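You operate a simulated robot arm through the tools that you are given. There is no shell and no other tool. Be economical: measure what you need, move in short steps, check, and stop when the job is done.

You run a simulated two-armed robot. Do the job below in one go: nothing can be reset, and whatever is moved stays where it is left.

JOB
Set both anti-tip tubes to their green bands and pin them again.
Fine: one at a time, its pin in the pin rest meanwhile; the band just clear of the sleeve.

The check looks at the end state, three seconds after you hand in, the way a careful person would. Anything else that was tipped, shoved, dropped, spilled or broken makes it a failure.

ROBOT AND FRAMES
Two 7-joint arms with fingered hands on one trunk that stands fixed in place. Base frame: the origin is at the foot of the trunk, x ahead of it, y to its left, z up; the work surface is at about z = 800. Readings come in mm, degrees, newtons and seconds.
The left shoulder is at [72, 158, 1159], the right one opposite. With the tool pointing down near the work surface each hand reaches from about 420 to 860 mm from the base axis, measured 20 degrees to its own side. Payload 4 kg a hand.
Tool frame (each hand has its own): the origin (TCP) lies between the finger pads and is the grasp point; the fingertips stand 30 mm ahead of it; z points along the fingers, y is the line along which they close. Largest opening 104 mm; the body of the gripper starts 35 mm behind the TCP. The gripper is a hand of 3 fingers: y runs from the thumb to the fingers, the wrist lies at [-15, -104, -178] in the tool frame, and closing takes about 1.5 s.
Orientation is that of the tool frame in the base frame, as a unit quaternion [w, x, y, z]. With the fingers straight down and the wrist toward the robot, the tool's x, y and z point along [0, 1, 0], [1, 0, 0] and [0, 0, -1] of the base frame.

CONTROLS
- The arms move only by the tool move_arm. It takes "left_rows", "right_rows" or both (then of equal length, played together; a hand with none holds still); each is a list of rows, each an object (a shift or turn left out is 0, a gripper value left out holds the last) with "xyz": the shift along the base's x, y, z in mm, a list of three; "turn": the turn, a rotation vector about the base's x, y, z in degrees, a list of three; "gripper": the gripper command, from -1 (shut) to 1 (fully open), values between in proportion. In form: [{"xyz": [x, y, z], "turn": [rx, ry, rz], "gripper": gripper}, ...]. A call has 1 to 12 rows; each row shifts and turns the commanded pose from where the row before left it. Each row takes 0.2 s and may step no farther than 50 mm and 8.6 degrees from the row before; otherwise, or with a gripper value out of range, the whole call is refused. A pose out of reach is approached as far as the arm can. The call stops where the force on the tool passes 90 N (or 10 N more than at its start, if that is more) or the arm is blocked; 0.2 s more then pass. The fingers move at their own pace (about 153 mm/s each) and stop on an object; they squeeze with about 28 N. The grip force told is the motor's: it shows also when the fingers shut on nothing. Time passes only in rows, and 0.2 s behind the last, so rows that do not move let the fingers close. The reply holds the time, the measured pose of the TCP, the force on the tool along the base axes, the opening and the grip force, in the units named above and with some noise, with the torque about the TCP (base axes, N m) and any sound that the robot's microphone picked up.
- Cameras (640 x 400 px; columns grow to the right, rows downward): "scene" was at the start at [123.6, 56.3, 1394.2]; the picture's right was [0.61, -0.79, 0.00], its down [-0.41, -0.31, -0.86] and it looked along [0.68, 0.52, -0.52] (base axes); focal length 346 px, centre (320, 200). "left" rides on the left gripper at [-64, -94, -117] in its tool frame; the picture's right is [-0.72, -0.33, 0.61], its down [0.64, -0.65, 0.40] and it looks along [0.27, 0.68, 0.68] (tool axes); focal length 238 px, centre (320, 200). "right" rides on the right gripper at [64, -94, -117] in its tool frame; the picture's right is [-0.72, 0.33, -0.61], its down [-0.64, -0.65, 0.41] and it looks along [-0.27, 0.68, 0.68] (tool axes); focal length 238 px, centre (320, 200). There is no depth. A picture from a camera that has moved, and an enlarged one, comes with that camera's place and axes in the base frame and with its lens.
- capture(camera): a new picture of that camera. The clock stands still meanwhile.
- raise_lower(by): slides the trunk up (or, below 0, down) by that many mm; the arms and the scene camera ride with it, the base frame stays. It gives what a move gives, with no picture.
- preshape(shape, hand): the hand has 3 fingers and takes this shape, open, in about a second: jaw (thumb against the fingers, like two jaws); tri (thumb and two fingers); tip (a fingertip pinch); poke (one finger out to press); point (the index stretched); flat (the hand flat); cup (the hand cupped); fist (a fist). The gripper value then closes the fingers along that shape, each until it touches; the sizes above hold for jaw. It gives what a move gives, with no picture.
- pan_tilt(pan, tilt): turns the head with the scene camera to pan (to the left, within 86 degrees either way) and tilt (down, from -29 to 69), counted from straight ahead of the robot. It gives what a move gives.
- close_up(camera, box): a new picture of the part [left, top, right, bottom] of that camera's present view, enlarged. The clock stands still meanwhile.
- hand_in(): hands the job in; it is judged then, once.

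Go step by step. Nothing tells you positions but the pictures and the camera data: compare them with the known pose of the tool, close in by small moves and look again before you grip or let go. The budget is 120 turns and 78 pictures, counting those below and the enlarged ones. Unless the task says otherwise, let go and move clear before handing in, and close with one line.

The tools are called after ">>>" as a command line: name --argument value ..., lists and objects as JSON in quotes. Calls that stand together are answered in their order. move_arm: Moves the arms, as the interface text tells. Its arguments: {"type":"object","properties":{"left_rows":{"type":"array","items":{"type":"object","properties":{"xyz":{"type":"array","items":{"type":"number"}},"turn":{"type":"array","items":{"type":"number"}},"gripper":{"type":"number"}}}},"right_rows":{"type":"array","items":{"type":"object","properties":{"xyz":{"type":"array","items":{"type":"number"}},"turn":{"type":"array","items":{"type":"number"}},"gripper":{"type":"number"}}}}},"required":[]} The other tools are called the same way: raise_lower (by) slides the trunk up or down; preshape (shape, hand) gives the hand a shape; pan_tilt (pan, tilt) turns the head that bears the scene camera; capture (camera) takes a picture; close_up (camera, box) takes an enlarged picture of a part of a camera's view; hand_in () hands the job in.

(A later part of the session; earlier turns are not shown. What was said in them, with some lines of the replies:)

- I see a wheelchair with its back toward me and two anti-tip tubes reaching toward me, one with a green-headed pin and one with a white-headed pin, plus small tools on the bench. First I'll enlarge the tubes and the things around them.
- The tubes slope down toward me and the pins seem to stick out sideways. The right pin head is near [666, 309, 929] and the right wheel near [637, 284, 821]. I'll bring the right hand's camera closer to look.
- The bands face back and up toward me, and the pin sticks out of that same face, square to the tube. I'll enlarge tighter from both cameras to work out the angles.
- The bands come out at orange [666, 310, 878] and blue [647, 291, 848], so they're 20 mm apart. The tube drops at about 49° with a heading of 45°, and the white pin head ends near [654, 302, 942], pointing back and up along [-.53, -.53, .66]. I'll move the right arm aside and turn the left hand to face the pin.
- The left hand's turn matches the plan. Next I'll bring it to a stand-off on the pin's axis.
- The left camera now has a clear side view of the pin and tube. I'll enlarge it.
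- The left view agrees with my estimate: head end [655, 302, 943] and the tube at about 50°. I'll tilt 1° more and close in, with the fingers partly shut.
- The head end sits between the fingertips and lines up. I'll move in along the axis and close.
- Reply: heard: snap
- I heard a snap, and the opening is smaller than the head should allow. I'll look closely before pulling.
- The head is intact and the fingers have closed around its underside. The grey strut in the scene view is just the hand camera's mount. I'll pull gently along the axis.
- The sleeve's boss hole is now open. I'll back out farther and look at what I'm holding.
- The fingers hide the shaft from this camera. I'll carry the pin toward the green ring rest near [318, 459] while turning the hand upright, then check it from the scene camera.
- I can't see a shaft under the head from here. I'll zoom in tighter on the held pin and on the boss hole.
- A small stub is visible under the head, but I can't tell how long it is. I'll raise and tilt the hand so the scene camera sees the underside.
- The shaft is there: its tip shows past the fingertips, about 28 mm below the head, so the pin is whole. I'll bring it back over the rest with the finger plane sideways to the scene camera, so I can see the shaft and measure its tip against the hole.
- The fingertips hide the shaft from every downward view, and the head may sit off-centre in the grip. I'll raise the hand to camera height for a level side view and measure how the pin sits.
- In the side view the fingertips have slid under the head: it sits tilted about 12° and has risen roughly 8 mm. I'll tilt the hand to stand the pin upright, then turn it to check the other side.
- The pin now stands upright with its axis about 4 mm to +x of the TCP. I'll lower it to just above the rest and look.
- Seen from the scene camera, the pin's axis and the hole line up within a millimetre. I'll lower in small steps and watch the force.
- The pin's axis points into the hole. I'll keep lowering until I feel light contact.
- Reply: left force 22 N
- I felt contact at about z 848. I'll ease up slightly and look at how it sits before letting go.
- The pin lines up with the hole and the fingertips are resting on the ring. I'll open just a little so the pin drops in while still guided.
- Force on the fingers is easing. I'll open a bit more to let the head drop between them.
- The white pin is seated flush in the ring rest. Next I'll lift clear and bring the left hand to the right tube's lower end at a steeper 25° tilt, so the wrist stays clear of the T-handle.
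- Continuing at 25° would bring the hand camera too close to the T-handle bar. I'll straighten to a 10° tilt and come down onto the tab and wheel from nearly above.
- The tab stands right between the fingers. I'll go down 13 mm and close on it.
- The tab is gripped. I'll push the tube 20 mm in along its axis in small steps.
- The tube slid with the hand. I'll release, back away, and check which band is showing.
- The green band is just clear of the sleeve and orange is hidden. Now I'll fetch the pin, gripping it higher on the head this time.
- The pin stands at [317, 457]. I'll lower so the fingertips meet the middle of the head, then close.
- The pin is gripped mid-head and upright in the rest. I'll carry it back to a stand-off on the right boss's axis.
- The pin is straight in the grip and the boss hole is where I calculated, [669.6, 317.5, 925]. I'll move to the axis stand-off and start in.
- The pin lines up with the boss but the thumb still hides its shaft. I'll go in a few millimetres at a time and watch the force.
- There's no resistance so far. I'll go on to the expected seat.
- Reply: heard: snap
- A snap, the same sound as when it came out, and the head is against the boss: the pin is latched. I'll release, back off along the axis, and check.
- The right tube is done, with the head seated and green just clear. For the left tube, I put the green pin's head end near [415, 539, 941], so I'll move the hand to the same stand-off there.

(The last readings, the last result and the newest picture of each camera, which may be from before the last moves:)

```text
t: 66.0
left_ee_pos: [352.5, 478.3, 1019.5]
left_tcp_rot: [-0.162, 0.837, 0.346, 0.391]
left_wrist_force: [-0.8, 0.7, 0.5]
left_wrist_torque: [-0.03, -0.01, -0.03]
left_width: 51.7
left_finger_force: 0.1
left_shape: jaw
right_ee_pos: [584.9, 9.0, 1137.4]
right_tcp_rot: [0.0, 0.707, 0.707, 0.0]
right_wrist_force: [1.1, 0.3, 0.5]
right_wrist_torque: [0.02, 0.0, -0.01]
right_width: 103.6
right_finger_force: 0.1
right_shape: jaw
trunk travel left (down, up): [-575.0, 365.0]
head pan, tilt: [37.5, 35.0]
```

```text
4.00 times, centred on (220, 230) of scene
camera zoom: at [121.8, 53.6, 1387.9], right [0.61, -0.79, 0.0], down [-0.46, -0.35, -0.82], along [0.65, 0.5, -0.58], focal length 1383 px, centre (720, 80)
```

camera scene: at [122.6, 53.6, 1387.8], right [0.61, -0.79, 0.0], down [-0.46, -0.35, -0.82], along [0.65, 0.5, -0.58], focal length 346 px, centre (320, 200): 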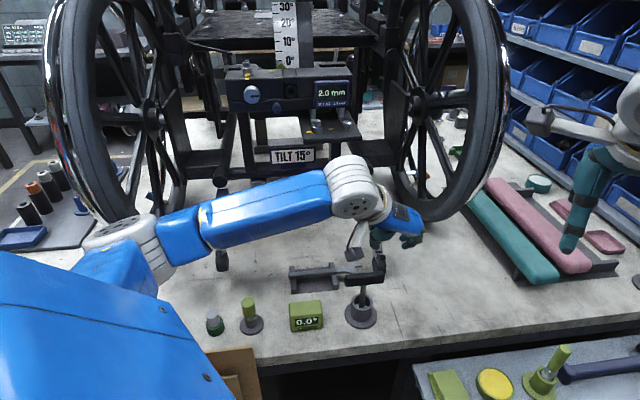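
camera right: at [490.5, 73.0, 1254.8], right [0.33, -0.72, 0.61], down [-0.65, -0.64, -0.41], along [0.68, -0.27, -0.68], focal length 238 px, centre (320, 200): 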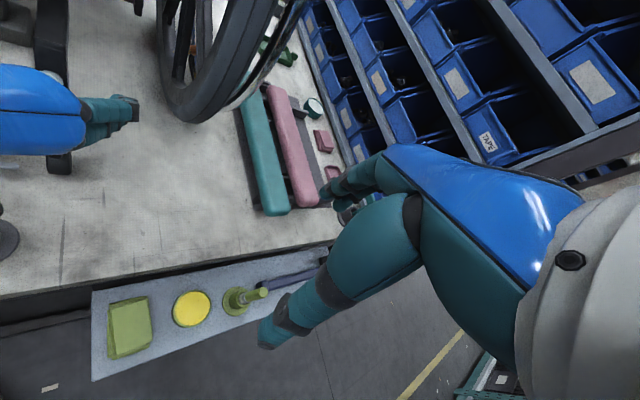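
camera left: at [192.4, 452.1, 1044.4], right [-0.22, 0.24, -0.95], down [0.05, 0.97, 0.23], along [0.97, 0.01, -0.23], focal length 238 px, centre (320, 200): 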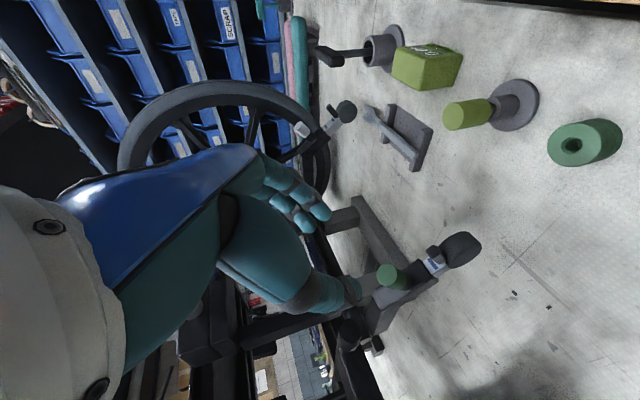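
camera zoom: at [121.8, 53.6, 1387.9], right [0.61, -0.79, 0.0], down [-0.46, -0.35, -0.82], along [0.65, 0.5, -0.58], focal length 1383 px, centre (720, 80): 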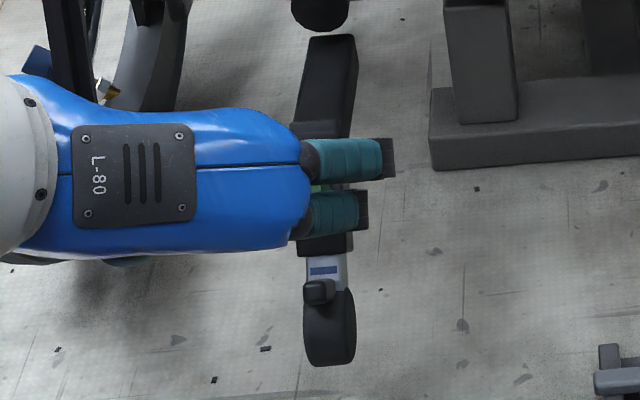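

Both views agree: head end [413.5, 543, 943] and blue band [425, 553, 879.5], a match for the right tube shifted 342 mm sideways. I'll move in to grip mid-head.

>>> move_arm --left_rows '[{"xyz": [8.4, 12.2, -13.5]}, {"xyz": [12, 12, -14.5]}, {"xyz": [12, 12, -14.5]}, {"xyz": [12, 12, -14.5]}, {"xyz": [8, 8, -9.5]}, {"xyz": [5.9, 5.9, -7]}, {"xyz": [0, 0, 0]}]'

>>> close_up --camera "left" --box '[260, 180, 400, 300]'

```text
t: 67.6
left_ee_pos: [410.0, 539.7, 945.1]
left_tcp_rot: [-0.161, 0.837, 0.347, 0.391]
left_wrist_force: [-0.1, -0.1, 0.4]
left_wrist_torque: [0.02, 0.02, 0.0]
left_width: 51.5
left_finger_force: 0.1
left_shape: jaw
right_ee_pos: [584.5, 9.1, 1138.8]
right_tcp_rot: [0.0, 0.707, 0.707, 0.001]
right_wrist_force: [0.4, -0.1, 0.4]
right_wrist_torque: [-0.01, -0.02, -0.04]
right_width: 103.6
right_finger_force: 0.1
right_shape: jaw
trunk travel left (down, up): [-575.0, 365.0]
head pan, tilt: [37.5, 35.0]
```

```text
3.33 times, centred on (330, 240) of left
camera zoom: at [250.2, 515.0, 970.3], right [-0.22, 0.24, -0.95], down [0.05, 0.97, 0.23], along [0.97, 0.01, -0.23], focal length 794 px, centre (287, 67)
```

zoom: 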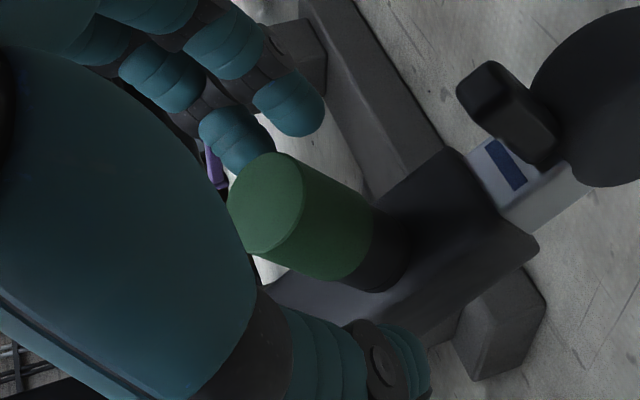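

The fingers are centred on the head. I'll back off 3 mm, as in the good grip earlier, and close.

>>> move_arm --left_rows '[{"xyz": [-1.6, -1.6, 1.9]}, {"xyz": [0, 0, 0], "gripper": -0.3}, {"xyz": [0, 0, 0], "gripper": -1}, {"xyz": [0, 0, 0]}, {"xyz": [0, 0, 0]}, {"xyz": [0, 0, 0]}, {"xyz": [0, 0, 0]}]'

>>> move_arm --left_rows '[{"xyz": [-1.6, -1.6, 1.9]}, {"xyz": [-1.6, -1.6, 1.9]}, {"xyz": [-1.6, -1.6, 1.9]}, {"xyz": [-2.7, -2.7, 3.2]}, {"xyz": [-2.7, -2.7, 3.2]}, {"xyz": [-2.7, -2.7, 3.2]}, {"xyz": [-5.4, -5.4, 6.4]}, {"xyz": [-5.4, -5.4, 6.4]}, {"xyz": [-5.4, -5.4, 6.4]}, {"xyz": [-5.4, -5.4, 6.4]}, {"xyz": [0, 0, 0]}]'

>>> close_up --camera "left" --box '[260, 170, 440, 300]'

```text
t: 69.2
left_ee_pos: [408.8, 539.8, 946.1]
left_tcp_rot: [-0.16, 0.837, 0.348, 0.391]
left_wrist_force: [0.1, -0.6, -2.2]
left_wrist_torque: [-0.02, 0.04, -0.02]
left_width: 13.9
left_finger_force: 27.8
left_shape: jaw
right_ee_pos: [584.3, 10.2, 1137.3]
right_tcp_rot: [0.0, 0.707, 0.707, 0.0]
right_wrist_force: [0.4, -0.2, 0.9]
right_wrist_torque: [0.02, 0.01, 0.04]
right_width: 103.5
right_finger_force: 0.0
right_shape: jaw
trunk travel left (down, up): [-575.0, 365.0]
head pan, tilt: [37.5, 35.0]
```

```text
t: 71.6
left_ee_pos: [374.1, 504.9, 986.4]
left_tcp_rot: [-0.161, 0.838, 0.346, 0.391]
left_wrist_force: [-0.3, 0.8, -0.3]
left_wrist_torque: [0.04, 0.01, 0.02]
left_width: 13.7
left_finger_force: 27.6
left_shape: jaw
right_ee_pos: [585.5, 9.5, 1138.5]
right_tcp_rot: [0.001, 0.707, 0.707, 0.0]
right_wrist_force: [-0.6, -0.8, -0.2]
right_wrist_torque: [0.01, 0.04, 0.0]
right_width: 103.5
right_finger_force: 0.0
right_shape: jaw
trunk travel left (down, up): [-575.0, 365.0]
head pan, tilt: [37.5, 35.0]
heard: snap
```

```text
3.08 times, centred on (350, 235) of left
camera zoom: at [214.4, 479.1, 1012.5], right [-0.22, 0.24, -0.95], down [0.05, 0.97, 0.23], along [0.97, 0.0, -0.23], focal length 733 px, centre (228, 92)
```

zoom: 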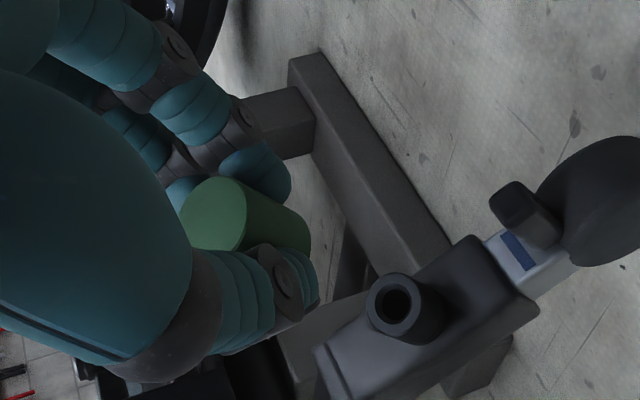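

The green pin snapped out cleanly and sits straight in the grip. I'll carry it upright to the rest.

>>> move_arm --left_rows '[{"xyz": [-6, -5, 6], "turn": [-5.9, 5.9, 0]}, {"xyz": [-6, -5, 6], "turn": [-5.9, 5.9, 0]}, {"xyz": [-6, -5, 6], "turn": [-5.9, 5.9, 0]}, {"xyz": [-6, -5, 6], "turn": [-5.9, 5.9, 0]}, {"xyz": [-6, -5, 0], "turn": [-5.9, 5.9, 0]}, {"xyz": [-6, -5, 0], "turn": [-5.9, 5.9, 0]}, {"xyz": [-3.7, -3, -17], "turn": [0, 0, 7.5]}, {"xyz": [-3.6, -3, -17], "turn": [0, 0, 7.5]}, {"xyz": [-3.6, -3, -17], "turn": [0, 0, 7.5]}, {"xyz": [-3.6, -3, -17], "turn": [0, 0, 7.5]}, {"xyz": [-3.6, -3, -17], "turn": [0, 0, 7.5]}, {"xyz": [-3.6, -3, -15], "turn": [0, 0, 7.5]}]'

>>> close_up --camera "left" --box '[260, 180, 420, 310]'

```text
t: 74.2
left_ee_pos: [317.5, 457.1, 912.2]
left_tcp_rot: [0.001, 0.706, 0.708, 0.0]
left_wrist_force: [-0.1, -0.4, -0.1]
left_wrist_torque: [-0.05, 0.03, -0.01]
left_width: 13.5
left_finger_force: 27.9
left_shape: jaw
right_ee_pos: [584.4, 10.1, 1137.4]
right_tcp_rot: [0.0, 0.708, 0.707, 0.0]
right_wrist_force: [0.0, 0.0, -0.4]
right_wrist_torque: [0.0, -0.01, -0.01]
right_width: 103.6
right_finger_force: 0.0
right_shape: jaw
trunk travel left (down, up): [-575.0, 365.0]
head pan, tilt: [37.5, 35.0]
```

```text
3.08 times, centred on (340, 245) of left
camera zoom: at [221.5, 392.3, 1027.6], right [-0.32, -0.72, -0.61], down [-0.65, 0.64, -0.41], along [0.68, 0.27, -0.68], focal length 733 px, centre (258, 62)
```

zoom: 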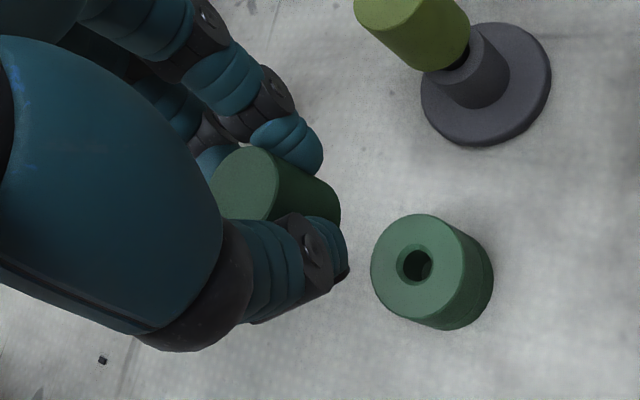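

The rest hole hasn't moved and the pin is over it. I'll lower, slowly near the end.

>>> move_arm --left_rows '[{"xyz": [0, 0, -12]}, {"xyz": [0, 0, -8]}, {"xyz": [0, 0, -5]}, {"xyz": [0, 0, -4]}, {"xyz": [0, 0, -4]}, {"xyz": [0, 0, -3]}, {"xyz": [0, 0, -3]}, {"xyz": [0, 0, 0]}]'

```text
t: 76.0
left_ee_pos: [315.8, 457.4, 871.8]
left_tcp_rot: [0.0, 0.707, 0.707, 0.0]
left_wrist_force: [0.6, -0.5, -0.6]
left_wrist_torque: [-0.01, -0.03, -0.03]
left_width: 13.4
left_finger_force: 27.8
left_shape: jaw
right_ee_pos: [585.0, 9.3, 1138.7]
right_tcp_rot: [0.0, 0.707, 0.707, 0.0]
right_wrist_force: [0.2, -0.3, 0.3]
right_wrist_torque: [-0.01, -0.06, 0.0]
right_width: 103.7
right_finger_force: 0.0
right_shape: jaw
trunk travel left (down, up): [-575.0, 365.0]
head pan, tilt: [37.5, 35.0]
```

No contact, so the tip should be entering the hole. I'll continue down.

>>> move_arm --left_rows '[{"xyz": [0, 0, -3]}, {"xyz": [0, 0, -3]}, {"xyz": [0, 0, -3]}, {"xyz": [0, 0, -2]}, {"xyz": [0, 0, -2]}, {"xyz": [0, 0, 0]}]'

>>> close_up --camera "left" --box '[260, 180, 400, 300]'

```text
t: 77.4
left_ee_pos: [316.4, 456.4, 858.3]
left_tcp_rot: [0.0, 0.707, 0.707, 0.001]
left_wrist_force: [1.6, -1.4, 0.5]
left_wrist_torque: [-0.04, -0.06, 0.01]
left_width: 13.5
left_finger_force: 28.1
left_shape: jaw
right_ee_pos: [584.5, 9.6, 1138.2]
right_tcp_rot: [0.0, 0.707, 0.707, 0.0]
right_wrist_force: [0.5, 0.5, -1.0]
right_wrist_torque: [-0.01, 0.05, 0.0]
right_width: 103.7
right_finger_force: 0.1
right_shape: jaw
trunk travel left (down, up): [-575.0, 365.0]
head pan, tilt: [37.5, 35.0]
```

```text
3.33 times, centred on (330, 240) of left
camera zoom: at [221.4, 392.2, 975.5], right [-0.33, -0.72, -0.61], down [-0.65, 0.64, -0.4], along [0.68, 0.27, -0.68], focal length 794 px, centre (287, 67)
```

zoom: 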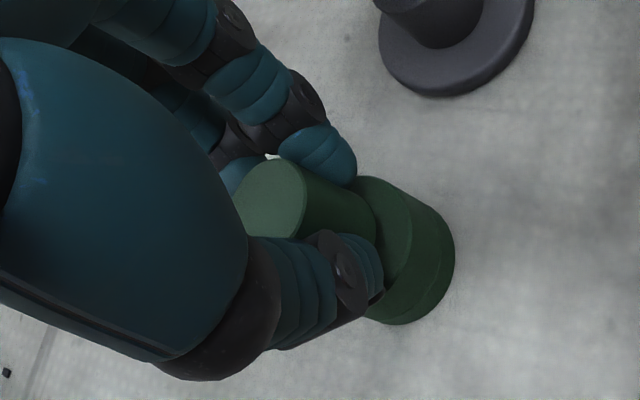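

>>> move_arm --left_rows '[{"xyz": [0, 0, -1.5]}, {"xyz": [0, 0, -1.5]}, {"xyz": [0, 0, -1]}, {"xyz": [0, 0, 0]}]'

```text
t: 78.4
left_ee_pos: [317.9, 456.7, 856.5]
left_tcp_rot: [0.0, 0.707, 0.707, 0.0]
left_wrist_force: [2.3, -1.9, 2.1]
left_wrist_torque: [-0.06, -0.06, -0.02]
left_width: 13.2
left_finger_force: 27.6
left_shape: jaw
right_ee_pos: [585.1, 10.1, 1138.0]
right_tcp_rot: [0.0, 0.707, 0.707, 0.001]
right_wrist_force: [-0.2, 0.0, -0.7]
right_wrist_torque: [-0.03, 0.04, 0.01]
right_width: 103.9
right_finger_force: 0.1
right_shape: jaw
trunk travel left (down, up): [-575.0, 365.0]
head pan, tilt: [37.5, 35.0]
```

The pin is in the hole nearly to its head. I'll let go, lift off, and turn straight toward the left tube's tab with the 10° tilt.

>>> move_arm --left_rows '[{"gripper": -0.5}, {"gripper": 0.0}, {"xyz": [0, 0, 0]}, {"xyz": [0, 0, 30]}, {"xyz": [0, 0, 45]}, {"xyz": [0, 0, 30]}]'

>>> close_up --camera "left" --box '[280, 150, 460, 300]'

```text
t: 79.8
left_ee_pos: [316.7, 456.6, 961.3]
left_tcp_rot: [0.0, 0.707, 0.707, 0.0]
left_wrist_force: [0.5, 0.3, -0.6]
left_wrist_torque: [-0.01, -0.05, -0.01]
left_width: 51.7
left_finger_force: 0.0
left_shape: jaw
right_ee_pos: [584.3, 9.4, 1137.1]
right_tcp_rot: [0.0, 0.707, 0.707, 0.001]
right_wrist_force: [0.3, 0.0, 0.0]
right_wrist_torque: [0.02, 0.0, 0.0]
right_width: 103.7
right_finger_force: 0.1
right_shape: jaw
trunk travel left (down, up): [-575.0, 365.0]
head pan, tilt: [37.5, 35.0]
```

```text
2.67 times, centred on (370, 225) of left
camera zoom: at [221.7, 393.0, 1077.2], right [-0.33, -0.72, -0.61], down [-0.65, 0.64, -0.4], along [0.68, 0.27, -0.68], focal length 636 px, centre (187, 133)
```

zoom: 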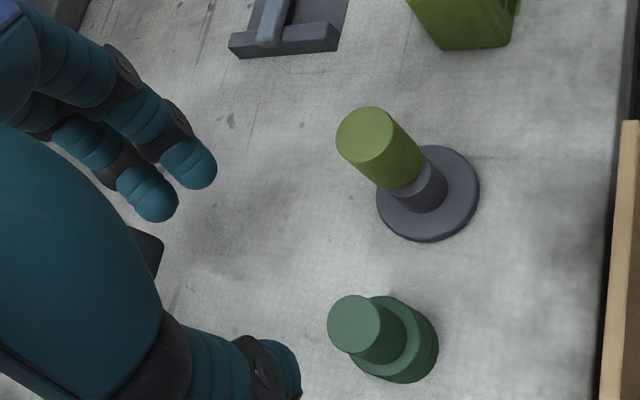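

The green pin is seated in the rest. Next I'll turn to the left tube with a 40° tilt and stop just short of its tab.

>>> move_arm --left_rows '[{"xyz": [4, 3, 3], "turn": [0, 0, -7.5]}, {"xyz": [5, 4, 3], "turn": [0, 0, -7.5]}, {"xyz": [5, 4, 3], "turn": [0, 0, -7.5]}, {"xyz": [5, 4, 0], "turn": [0, 0, -7.5]}, {"xyz": [5, 4, 0], "turn": [0, 0, -7.5], "gripper": -0.2}, {"xyz": [5, 4, 0], "turn": [0, 0, -7.5]}, {"xyz": [5, 4, 0], "turn": [5.66, -5.66, 0]}, {"xyz": [5, 4, 0], "turn": [5.66, -5.66, 0]}, {"xyz": [5, 4, 0], "turn": [5.66, -5.66, 0]}, {"xyz": [5, 4, -12], "turn": [5.66, -5.66, 0]}, {"xyz": [3.7, 3.3, -12], "turn": [5.66, -5.66, 0]}, {"xyz": [0, 0, 0]}]'

>>> move_arm --left_rows '[{"xyz": [8, 8, -13]}, {"xyz": [8, 8, -13]}, {"xyz": [5, 5, -9]}, {"xyz": [0, 0, 0]}]'

>>> close_up --camera "left" --box '[250, 160, 470, 320]'

```text
t: 82.4
left_ee_pos: [371.2, 501.2, 943.8]
left_tcp_rot: [-0.131, 0.868, 0.359, 0.317]
left_wrist_force: [-0.7, 0.0, 0.3]
left_wrist_torque: [0.01, 0.0, 0.04]
left_width: 42.3
left_finger_force: 0.1
left_shape: jaw
right_ee_pos: [586.1, 8.5, 1138.0]
right_tcp_rot: [0.0, 0.707, 0.707, 0.0]
right_wrist_force: [0.0, -0.3, -0.1]
right_wrist_torque: [0.04, 0.02, 0.01]
right_width: 103.6
right_finger_force: 0.0
right_shape: jaw
trunk travel left (down, up): [-575.0, 365.0]
head pan, tilt: [37.5, 35.0]
```

```text
t: 83.4
left_ee_pos: [389.9, 521.0, 909.9]
left_tcp_rot: [-0.129, 0.868, 0.36, 0.316]
left_wrist_force: [-1.3, -0.4, -0.6]
left_wrist_torque: [0.01, 0.01, -0.02]
left_width: 42.1
left_finger_force: 0.0
left_shape: jaw
right_ee_pos: [585.4, 9.2, 1137.9]
right_tcp_rot: [0.0, 0.707, 0.708, -0.001]
right_wrist_force: [0.3, -0.1, 0.1]
right_wrist_torque: [-0.01, 0.02, -0.03]
right_width: 103.8
right_finger_force: 0.1
right_shape: jaw
trunk travel left (down, up): [-575.0, 365.0]
head pan, tilt: [37.5, 35.0]
```

```text
2.50 times, centred on (360, 240) of left
camera zoom: at [234.7, 499.1, 957.9], right [-0.34, 0.12, -0.93], down [0.07, 0.99, 0.1], along [0.94, -0.03, -0.35], focal length 596 px, centre (220, 100)
```

zoom: 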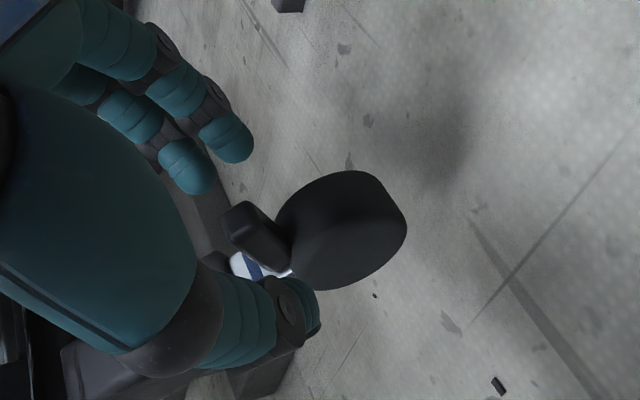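

The tab sits between the fingers. I'll move in the last 22 mm and close.

>>> move_arm --left_rows '[{"xyz": [6, 5, -9]}, {"xyz": [5.5, 4.8, -8]}, {"xyz": [0, 0, 0], "gripper": -1}, {"xyz": [0, 0, 0]}, {"xyz": [0, 0, 0]}, {"xyz": [0, 0, 0]}, {"xyz": [0, 0, 0]}]'

>>> close_up --camera "left" --box '[250, 160, 430, 320]'

```text
t: 85.0
left_ee_pos: [400.7, 530.3, 891.6]
left_tcp_rot: [-0.13, 0.868, 0.36, 0.315]
left_wrist_force: [0.0, -0.2, -0.8]
left_wrist_torque: [0.01, 0.04, -0.02]
left_width: 15.0
left_finger_force: 28.4
left_shape: jaw
right_ee_pos: [583.4, 9.9, 1138.0]
right_tcp_rot: [0.001, 0.707, 0.707, 0.001]
right_wrist_force: [0.2, 0.6, 0.3]
right_wrist_torque: [0.02, -0.02, 0.01]
right_width: 103.3
right_finger_force: 0.1
right_shape: jaw
trunk travel left (down, up): [-575.0, 365.0]
head pan, tilt: [37.5, 35.0]
```

```text
2.50 times, centred on (340, 240) of left
camera zoom: at [246.5, 509.0, 940.7], right [-0.34, 0.12, -0.93], down [0.07, 0.99, 0.1], along [0.94, -0.03, -0.35], focal length 596 px, centre (270, 100)
```

zoom: 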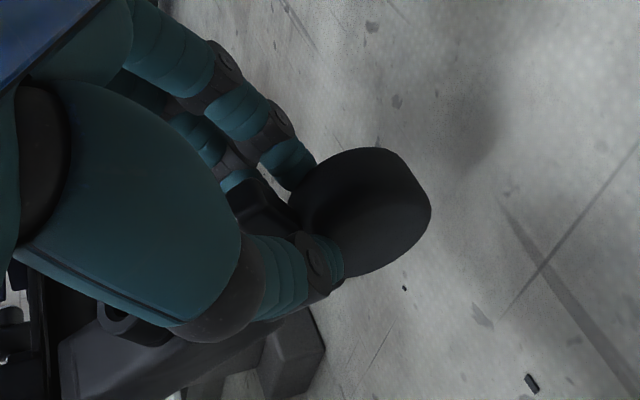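

The tab is gripped. I'll pull the tube 20 mm out along its axis, then release and back away along the hand's own axis.

>>> move_arm --left_rows '[{"xyz": [-1.14, -1.14, -1.92]}, {"xyz": [-1.14, -1.14, -1.92]}, {"xyz": [-1.14, -1.14, -1.92]}, {"xyz": [-1.14, -1.14, -1.92]}, {"xyz": [-1.14, -1.14, -1.92]}, {"xyz": [-1.14, -1.14, -1.92]}, {"xyz": [-1.14, -1.14, -1.92]}, {"xyz": [-1.14, -1.14, -1.92]}, {"xyz": [0, 0, 0]}]'

>>> move_arm --left_rows '[{"gripper": -0.4}, {"gripper": -0.1}, {"xyz": [0, 0, 0]}, {"xyz": [-9, -9, 15]}, {"xyz": [-13.5, -13.5, 23]}, {"xyz": [-15, -15, 30]}, {"xyz": [-15, -15, 30]}, {"xyz": [0, 0, 0]}]'

>>> close_up --camera "left" --box '[340, 190, 500, 330]'

```text
t: 87.0
left_ee_pos: [394.0, 520.5, 877.3]
left_tcp_rot: [-0.13, 0.868, 0.36, 0.315]
left_wrist_force: [-0.7, 1.3, -0.4]
left_wrist_torque: [0.03, -0.01, 0.06]
left_width: 15.1
left_finger_force: 28.3
left_shape: jaw
right_ee_pos: [584.4, 10.3, 1138.7]
right_tcp_rot: [0.001, 0.706, 0.708, 0.0]
right_wrist_force: [0.4, -0.9, 0.5]
right_wrist_torque: [-0.02, -0.04, -0.03]
right_width: 103.7
right_finger_force: 0.1
right_shape: jaw
trunk travel left (down, up): [-575.0, 365.0]
head pan, tilt: [37.5, 35.0]
```

```text
t: 88.8
left_ee_pos: [341.4, 469.8, 974.9]
left_tcp_rot: [-0.13, 0.868, 0.36, 0.316]
left_wrist_force: [-0.5, 0.8, -0.9]
left_wrist_torque: [-0.05, 0.02, 0.0]
left_width: 46.4
left_finger_force: 0.1
left_shape: jaw
right_ee_pos: [584.4, 9.5, 1138.1]
right_tcp_rot: [0.0, 0.707, 0.707, 0.0]
right_wrist_force: [-0.2, -0.6, -0.2]
right_wrist_torque: [0.0, -0.01, -0.03]
right_width: 103.8
right_finger_force: 0.1
right_shape: jaw
trunk travel left (down, up): [-575.0, 365.0]
head pan, tilt: [37.5, 35.0]
```

```text
2.86 times, centred on (420, 260) of left
camera zoom: at [186.0, 447.7, 1023.2], right [-0.34, 0.12, -0.93], down [0.07, 0.99, 0.1], along [0.94, -0.03, -0.35], focal length 681 px, centre (34, 29)
```

zoom: 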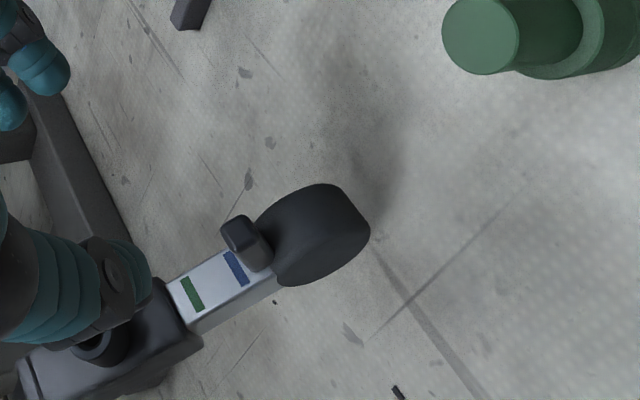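

Green is just clear of the left sleeve, the same gap as on the right. I'll go back for the green pin.

>>> move_arm --left_rows '[{"xyz": [-3, -1.5, 3], "turn": [-5.66, 5.66, 0], "gripper": 0.1}, {"xyz": [-3, -1.5, 3], "turn": [-5.66, 5.66, 0]}, {"xyz": [-3, -1.5, 3], "turn": [-5.66, 5.66, 0]}, {"xyz": [-3, -1.5, 3], "turn": [-5.66, 5.66, 0]}, {"xyz": [-3, -1.5, 3], "turn": [-5.66, 5.66, 0]}, {"xyz": [-1.6, -0.9, 0], "turn": [0, 0, 7.5]}, {"xyz": [-1.6, -0.9, 0], "turn": [0, 0, 7.5]}, {"xyz": [-1.6, -0.9, 0], "turn": [0, 0, 7.5]}, {"xyz": [-1.6, -0.9, 0], "turn": [0, 0, 7.5]}, {"xyz": [-1.6, -0.9, 0], "turn": [0, 0, 7.5]}, {"xyz": [-1.6, -0.9, 0], "turn": [0, 0, 7.5]}, {"xyz": [0, 0, 0]}]'

>>> move_arm --left_rows '[{"xyz": [0, 0, -45]}, {"xyz": [0, 0, -35]}, {"xyz": [0, 0, -15]}, {"xyz": [0, 0, 0]}]'

```text
t: 91.4
left_ee_pos: [317.2, 456.1, 991.2]
left_tcp_rot: [0.0, 0.707, 0.708, -0.001]
left_wrist_force: [0.0, 0.0, 0.0]
left_wrist_torque: [0.01, 0.01, 0.03]
left_width: 56.7
left_finger_force: 0.0
left_shape: jaw
right_ee_pos: [584.3, 9.0, 1138.0]
right_tcp_rot: [-0.001, 0.707, 0.707, 0.001]
right_wrist_force: [-0.6, -0.5, -0.2]
right_wrist_torque: [0.02, 0.02, -0.01]
right_width: 103.9
right_finger_force: 0.1
right_shape: jaw
trunk travel left (down, up): [-575.0, 365.0]
head pan, tilt: [37.5, 35.0]
```

```text
t: 92.4
left_ee_pos: [315.7, 455.1, 896.3]
left_tcp_rot: [0.0, 0.707, 0.707, 0.0]
left_wrist_force: [0.8, 1.0, 0.0]
left_wrist_torque: [0.04, 0.01, 0.02]
left_width: 56.8
left_finger_force: 0.1
left_shape: jaw
right_ee_pos: [584.6, 9.8, 1138.5]
right_tcp_rot: [-0.001, 0.707, 0.707, -0.001]
right_wrist_force: [-1.0, 0.0, 0.1]
right_wrist_torque: [-0.01, -0.03, -0.03]
right_width: 103.7
right_finger_force: 0.1
right_shape: jaw
trunk travel left (down, up): [-575.0, 365.0]
head pan, tilt: [37.5, 35.0]
```

The hand is over the pin. I'll trim the position, lower to the same grip height, and close.

>>> move_arm --left_rows '[{"xyz": [0.4, 1.5, -15]}, {"xyz": [0, 0, -15]}, {"xyz": [0, 0, -9]}, {"xyz": [0, 0, 0]}, {"xyz": [0, 0, 0], "gripper": -0.3}, {"xyz": [0, 0, 0], "gripper": -1}, {"xyz": [0, 0, 0]}, {"xyz": [0, 0, 0]}, {"xyz": [0, 0, 0]}, {"xyz": [0, 0, 0]}]'

>>> close_up --camera "left" --box '[260, 180, 400, 300]'

```text
t: 94.6
left_ee_pos: [317.1, 458.0, 858.0]
left_tcp_rot: [0.0, 0.707, 0.707, 0.0]
left_wrist_force: [0.9, -0.4, -0.9]
left_wrist_torque: [-0.06, -0.03, -0.02]
left_width: 13.5
left_finger_force: 28.1
left_shape: jaw
right_ee_pos: [584.6, 9.0, 1138.0]
right_tcp_rot: [-0.001, 0.708, 0.707, 0.0]
right_wrist_force: [-0.2, -0.8, -0.3]
right_wrist_torque: [0.0, 0.04, 0.02]
right_width: 104.0
right_finger_force: 0.1
right_shape: jaw
trunk travel left (down, up): [-575.0, 365.0]
head pan, tilt: [37.5, 35.0]
```

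```text
3.33 times, centred on (330, 240) of left
camera zoom: at [221.4, 393.1, 973.4], right [-0.33, -0.72, -0.61], down [-0.65, 0.64, -0.4], along [0.68, 0.27, -0.68], focal length 794 px, centre (287, 67)
```

zoom: 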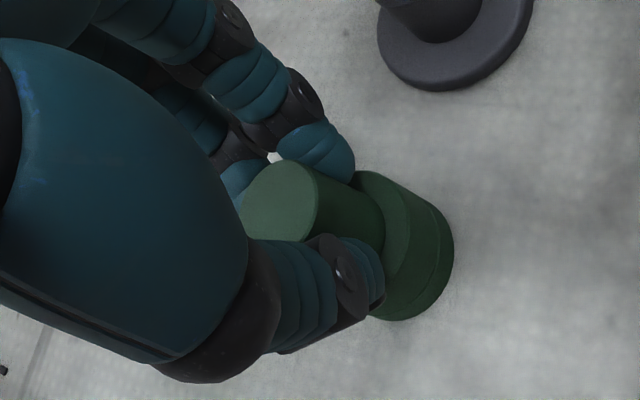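

The green pin is gripped and upright. I'll lift it, turn, and bring it to a stand-off on the left boss's axis.

>>> move_arm --left_rows '[{"xyz": [0, 0, 20]}, {"xyz": [0, 0, 40]}, {"xyz": [0, 0, 40]}, {"xyz": [5, 4, 4], "turn": [0, 0, -7.5]}, {"xyz": [5, 4, 4], "turn": [0, 0, -7.5]}, {"xyz": [5, 4, 4], "turn": [0, 0, -7.5]}, {"xyz": [5, 4, 4], "turn": [0, 0, -7.5]}, {"xyz": [5, 4, 4], "turn": [0, 0, -7.5]}, {"xyz": [5, 4, 4], "turn": [0, 0, -7.5]}, {"xyz": [5, 4, 4], "turn": [5.9, -5.9, 0]}, {"xyz": [5, 4, 4], "turn": [5.9, -5.9, 0]}, {"xyz": [5, 4, 4], "turn": [5.9, -5.9, 0]}]'

>>> move_arm --left_rows '[{"xyz": [2.2, 1.8, 1], "turn": [5.9, -5.9, 0]}, {"xyz": [2.2, 1.8, 1], "turn": [5.9, -5.9, 0]}, {"xyz": [2.2, 1.8, 1], "turn": [5.9, -5.9, 0]}, {"xyz": [0, 0, 0]}, {"xyz": [0, 0, 0]}]'

>>> close_up --camera "left" --box '[250, 170, 450, 320]'

```text
t: 97.2
left_ee_pos: [362.1, 492.1, 993.5]
left_tcp_rot: [-0.082, 0.902, 0.373, 0.201]
left_wrist_force: [0.2, -0.1, -0.1]
left_wrist_torque: [0.01, -0.05, -0.02]
left_width: 13.4
left_finger_force: 28.2
left_shape: jaw
right_ee_pos: [584.6, 8.7, 1138.9]
right_tcp_rot: [0.0, 0.707, 0.707, 0.0]
right_wrist_force: [-0.2, -0.1, -0.4]
right_wrist_torque: [-0.01, -0.01, -0.01]
right_width: 103.6
right_finger_force: 0.1
right_shape: jaw
trunk travel left (down, up): [-575.0, 365.0]
head pan, tilt: [37.5, 35.0]
```

```text
t: 98.4
left_ee_pos: [368.8, 499.5, 995.4]
left_tcp_rot: [-0.16, 0.838, 0.346, 0.391]
left_wrist_force: [-0.3, -0.3, -0.4]
left_wrist_torque: [0.0, 0.03, 0.01]
left_width: 13.3
left_finger_force: 28.2
left_shape: jaw
right_ee_pos: [584.1, 9.2, 1137.7]
right_tcp_rot: [0.0, 0.707, 0.707, 0.0]
right_wrist_force: [-0.3, 0.1, 0.1]
right_wrist_torque: [-0.03, -0.01, -0.02]
right_width: 103.6
right_finger_force: 0.0
right_shape: jaw
trunk travel left (down, up): [-575.0, 365.0]
head pan, tilt: [37.5, 35.0]
```

```text
2.67 times, centred on (350, 245) of left
camera zoom: at [208.6, 473.1, 1021.2], right [-0.22, 0.24, -0.95], down [0.05, 0.97, 0.23], along [0.97, 0.01, -0.23], focal length 636 px, centre (240, 80)
```

zoom: 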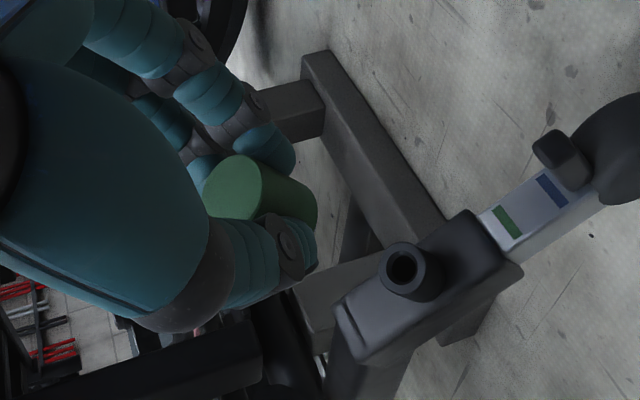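

The stand-off lines up with the left boss hole, [428, 558, 925], within half a millimetre. I'll advance along the axis, quickly at first and then slowly.

>>> move_arm --left_rows '[{"xyz": [6.5, 6.45, -7.75]}, {"xyz": [6.5, 6.45, -7.75]}, {"xyz": [6.5, 6.45, -7.75]}, {"xyz": [4.5, 4.4, -5.3]}, {"xyz": [0, 0, 0]}, {"xyz": [1.6, 1.6, -1.9]}, {"xyz": [1.6, 1.6, -1.9]}, {"xyz": [1.6, 1.6, -1.9]}, {"xyz": [0, 0, 0]}]'

```text
t: 100.4
left_ee_pos: [398.2, 527.1, 960.3]
left_tcp_rot: [-0.161, 0.837, 0.348, 0.391]
left_wrist_force: [-0.3, 0.6, -0.3]
left_wrist_torque: [0.01, 0.01, 0.02]
left_width: 13.1
left_finger_force: 28.1
left_shape: jaw
right_ee_pos: [584.6, 9.9, 1138.8]
right_tcp_rot: [-0.001, 0.708, 0.706, 0.0]
right_wrist_force: [-0.9, 0.4, -0.7]
right_wrist_torque: [0.02, -0.01, 0.0]
right_width: 103.9
right_finger_force: 0.0
right_shape: jaw
trunk travel left (down, up): [-575.0, 365.0]
head pan, tilt: [37.5, 35.0]
```

>>> move_arm --left_rows '[{"xyz": [1.1, 1.15, -1.29]}, {"xyz": [1.1, 1.15, -1.29]}, {"xyz": [1.1, 1.15, -1.29]}, {"xyz": [1.1, 1.15, -1.29]}, {"xyz": [1.1, 1.15, -1.29]}, {"xyz": [1.1, 1.15, -1.29]}, {"xyz": [1.1, 1.1, -1.29]}, {"xyz": [0, 0, 0]}]'

```text
t: 102.2
left_ee_pos: [404.2, 535.4, 951.7]
left_tcp_rot: [-0.161, 0.837, 0.347, 0.391]
left_wrist_force: [-0.4, -0.3, -0.5]
left_wrist_torque: [0.01, -0.02, 0.01]
left_width: 13.1
left_finger_force: 27.4
left_shape: jaw
right_ee_pos: [584.4, 8.9, 1137.2]
right_tcp_rot: [0.0, 0.708, 0.707, 0.0]
right_wrist_force: [-0.3, 0.2, 0.4]
right_wrist_torque: [-0.01, -0.01, -0.01]
right_width: 103.6
right_finger_force: 0.1
right_shape: jaw
trunk travel left (down, up): [-575.0, 365.0]
head pan, tilt: [37.5, 35.0]
```

Still free. I'll take the last millimetres to the seat.

>>> move_arm --left_rows '[{"xyz": [0.85, 0.8, -0.96]}, {"xyz": [0.85, 0.8, -0.96]}, {"xyz": [0.85, 0.8, -0.96]}, {"xyz": [0.85, 0.8, -0.96]}, {"xyz": [0.85, 0.8, -0.96]}, {"xyz": [0.85, 0.8, -0.96]}, {"xyz": [0, 0, 0]}]'

```text
t: 103.8
left_ee_pos: [408.2, 538.1, 947.5]
left_tcp_rot: [-0.16, 0.838, 0.345, 0.391]
left_wrist_force: [-6.7, -5.2, 2.0]
left_wrist_torque: [-0.06, 0.07, -0.05]
left_width: 13.5
left_finger_force: 28.2
left_shape: jaw
right_ee_pos: [583.4, 8.0, 1139.4]
right_tcp_rot: [0.0, 0.707, 0.707, 0.002]
right_wrist_force: [-0.5, 0.3, -0.3]
right_wrist_torque: [0.0, 0.0, -0.03]
right_width: 103.9
right_finger_force: 0.1
right_shape: jaw
trunk travel left (down, up): [-575.0, 365.0]
head pan, tilt: [37.5, 35.0]
heard: snap
```

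The snap says the left pin is latched too. I'll release and back off along the axis to check.

>>> move_arm --left_rows '[{"gripper": -0.4}, {"gripper": 0.0}, {"xyz": [0, 0, 0]}, {"xyz": [-5.4, -5.4, 6.4]}, {"xyz": [-10.8, -10.8, 12.8]}, {"xyz": [-16.2, -16.2, 19.3]}, {"xyz": [-20, -20, 25]}, {"xyz": [-10, -10, 40]}, {"xyz": [0, 0, 45]}, {"xyz": [0, 0, 45]}, {"xyz": [0, 0, 0]}]'

>>> close_up --camera "scene" --box '[180, 160, 420, 390]'

```text
t: 106.2
left_ee_pos: [346.0, 477.5, 1140.4]
left_tcp_rot: [-0.161, 0.837, 0.348, 0.391]
left_wrist_force: [-0.7, -0.4, 0.9]
left_wrist_torque: [-0.02, 0.03, 0.03]
left_width: 51.4
left_finger_force: 0.0
left_shape: jaw
right_ee_pos: [583.7, 9.5, 1139.3]
right_tcp_rot: [0.0, 0.707, 0.707, 0.0]
right_wrist_force: [0.7, -0.4, 0.6]
right_wrist_torque: [0.0, 0.0, -0.03]
right_width: 103.6
right_finger_force: 0.0
right_shape: jaw
trunk travel left (down, up): [-575.0, 365.0]
head pan, tilt: [37.5, 35.0]
```

```text
1.74 times, centred on (300, 275) of scene
camera zoom: at [121.0, 54.4, 1387.9], right [0.61, -0.79, 0.0], down [-0.46, -0.35, -0.82], along [0.65, 0.5, -0.58], focal length 601 px, centre (355, 70)
```

zoom: 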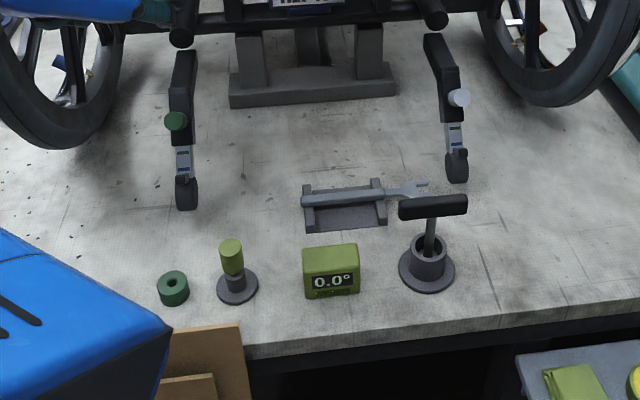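

>>> close_up --camera "scene" --box '[225, 180, 285, 250]'

```text
5.71 times, centred on (255, 215) of scene
camera zoom: at [121.0, 54.4, 1387.9], right [0.61, -0.79, 0.0], down [-0.46, -0.35, -0.82], along [0.65, 0.5, -0.58], focal length 1976 px, centre (691, 114)
```

zoom: 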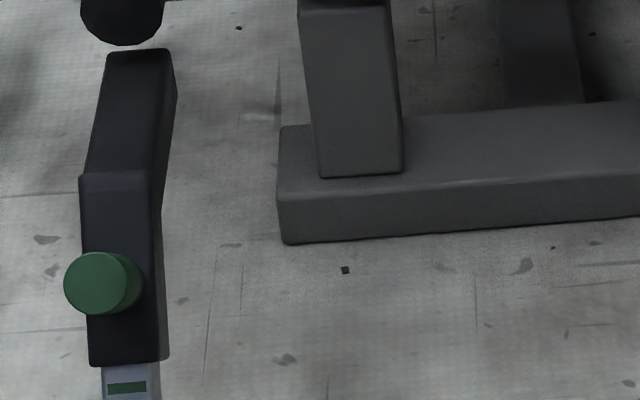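

Both pins are seated, green is just clear of each sleeve, the rest is empty and nothing else has moved. Both hands are clear, so I'm handing in.

>>> hand_in

```text
The job is handed in.
```

Both anti-tip tubes are set with their green bands just clear of the sleeves, and both pins snapped back in; each tube was done on its own with its pin in the rest meanwhile.
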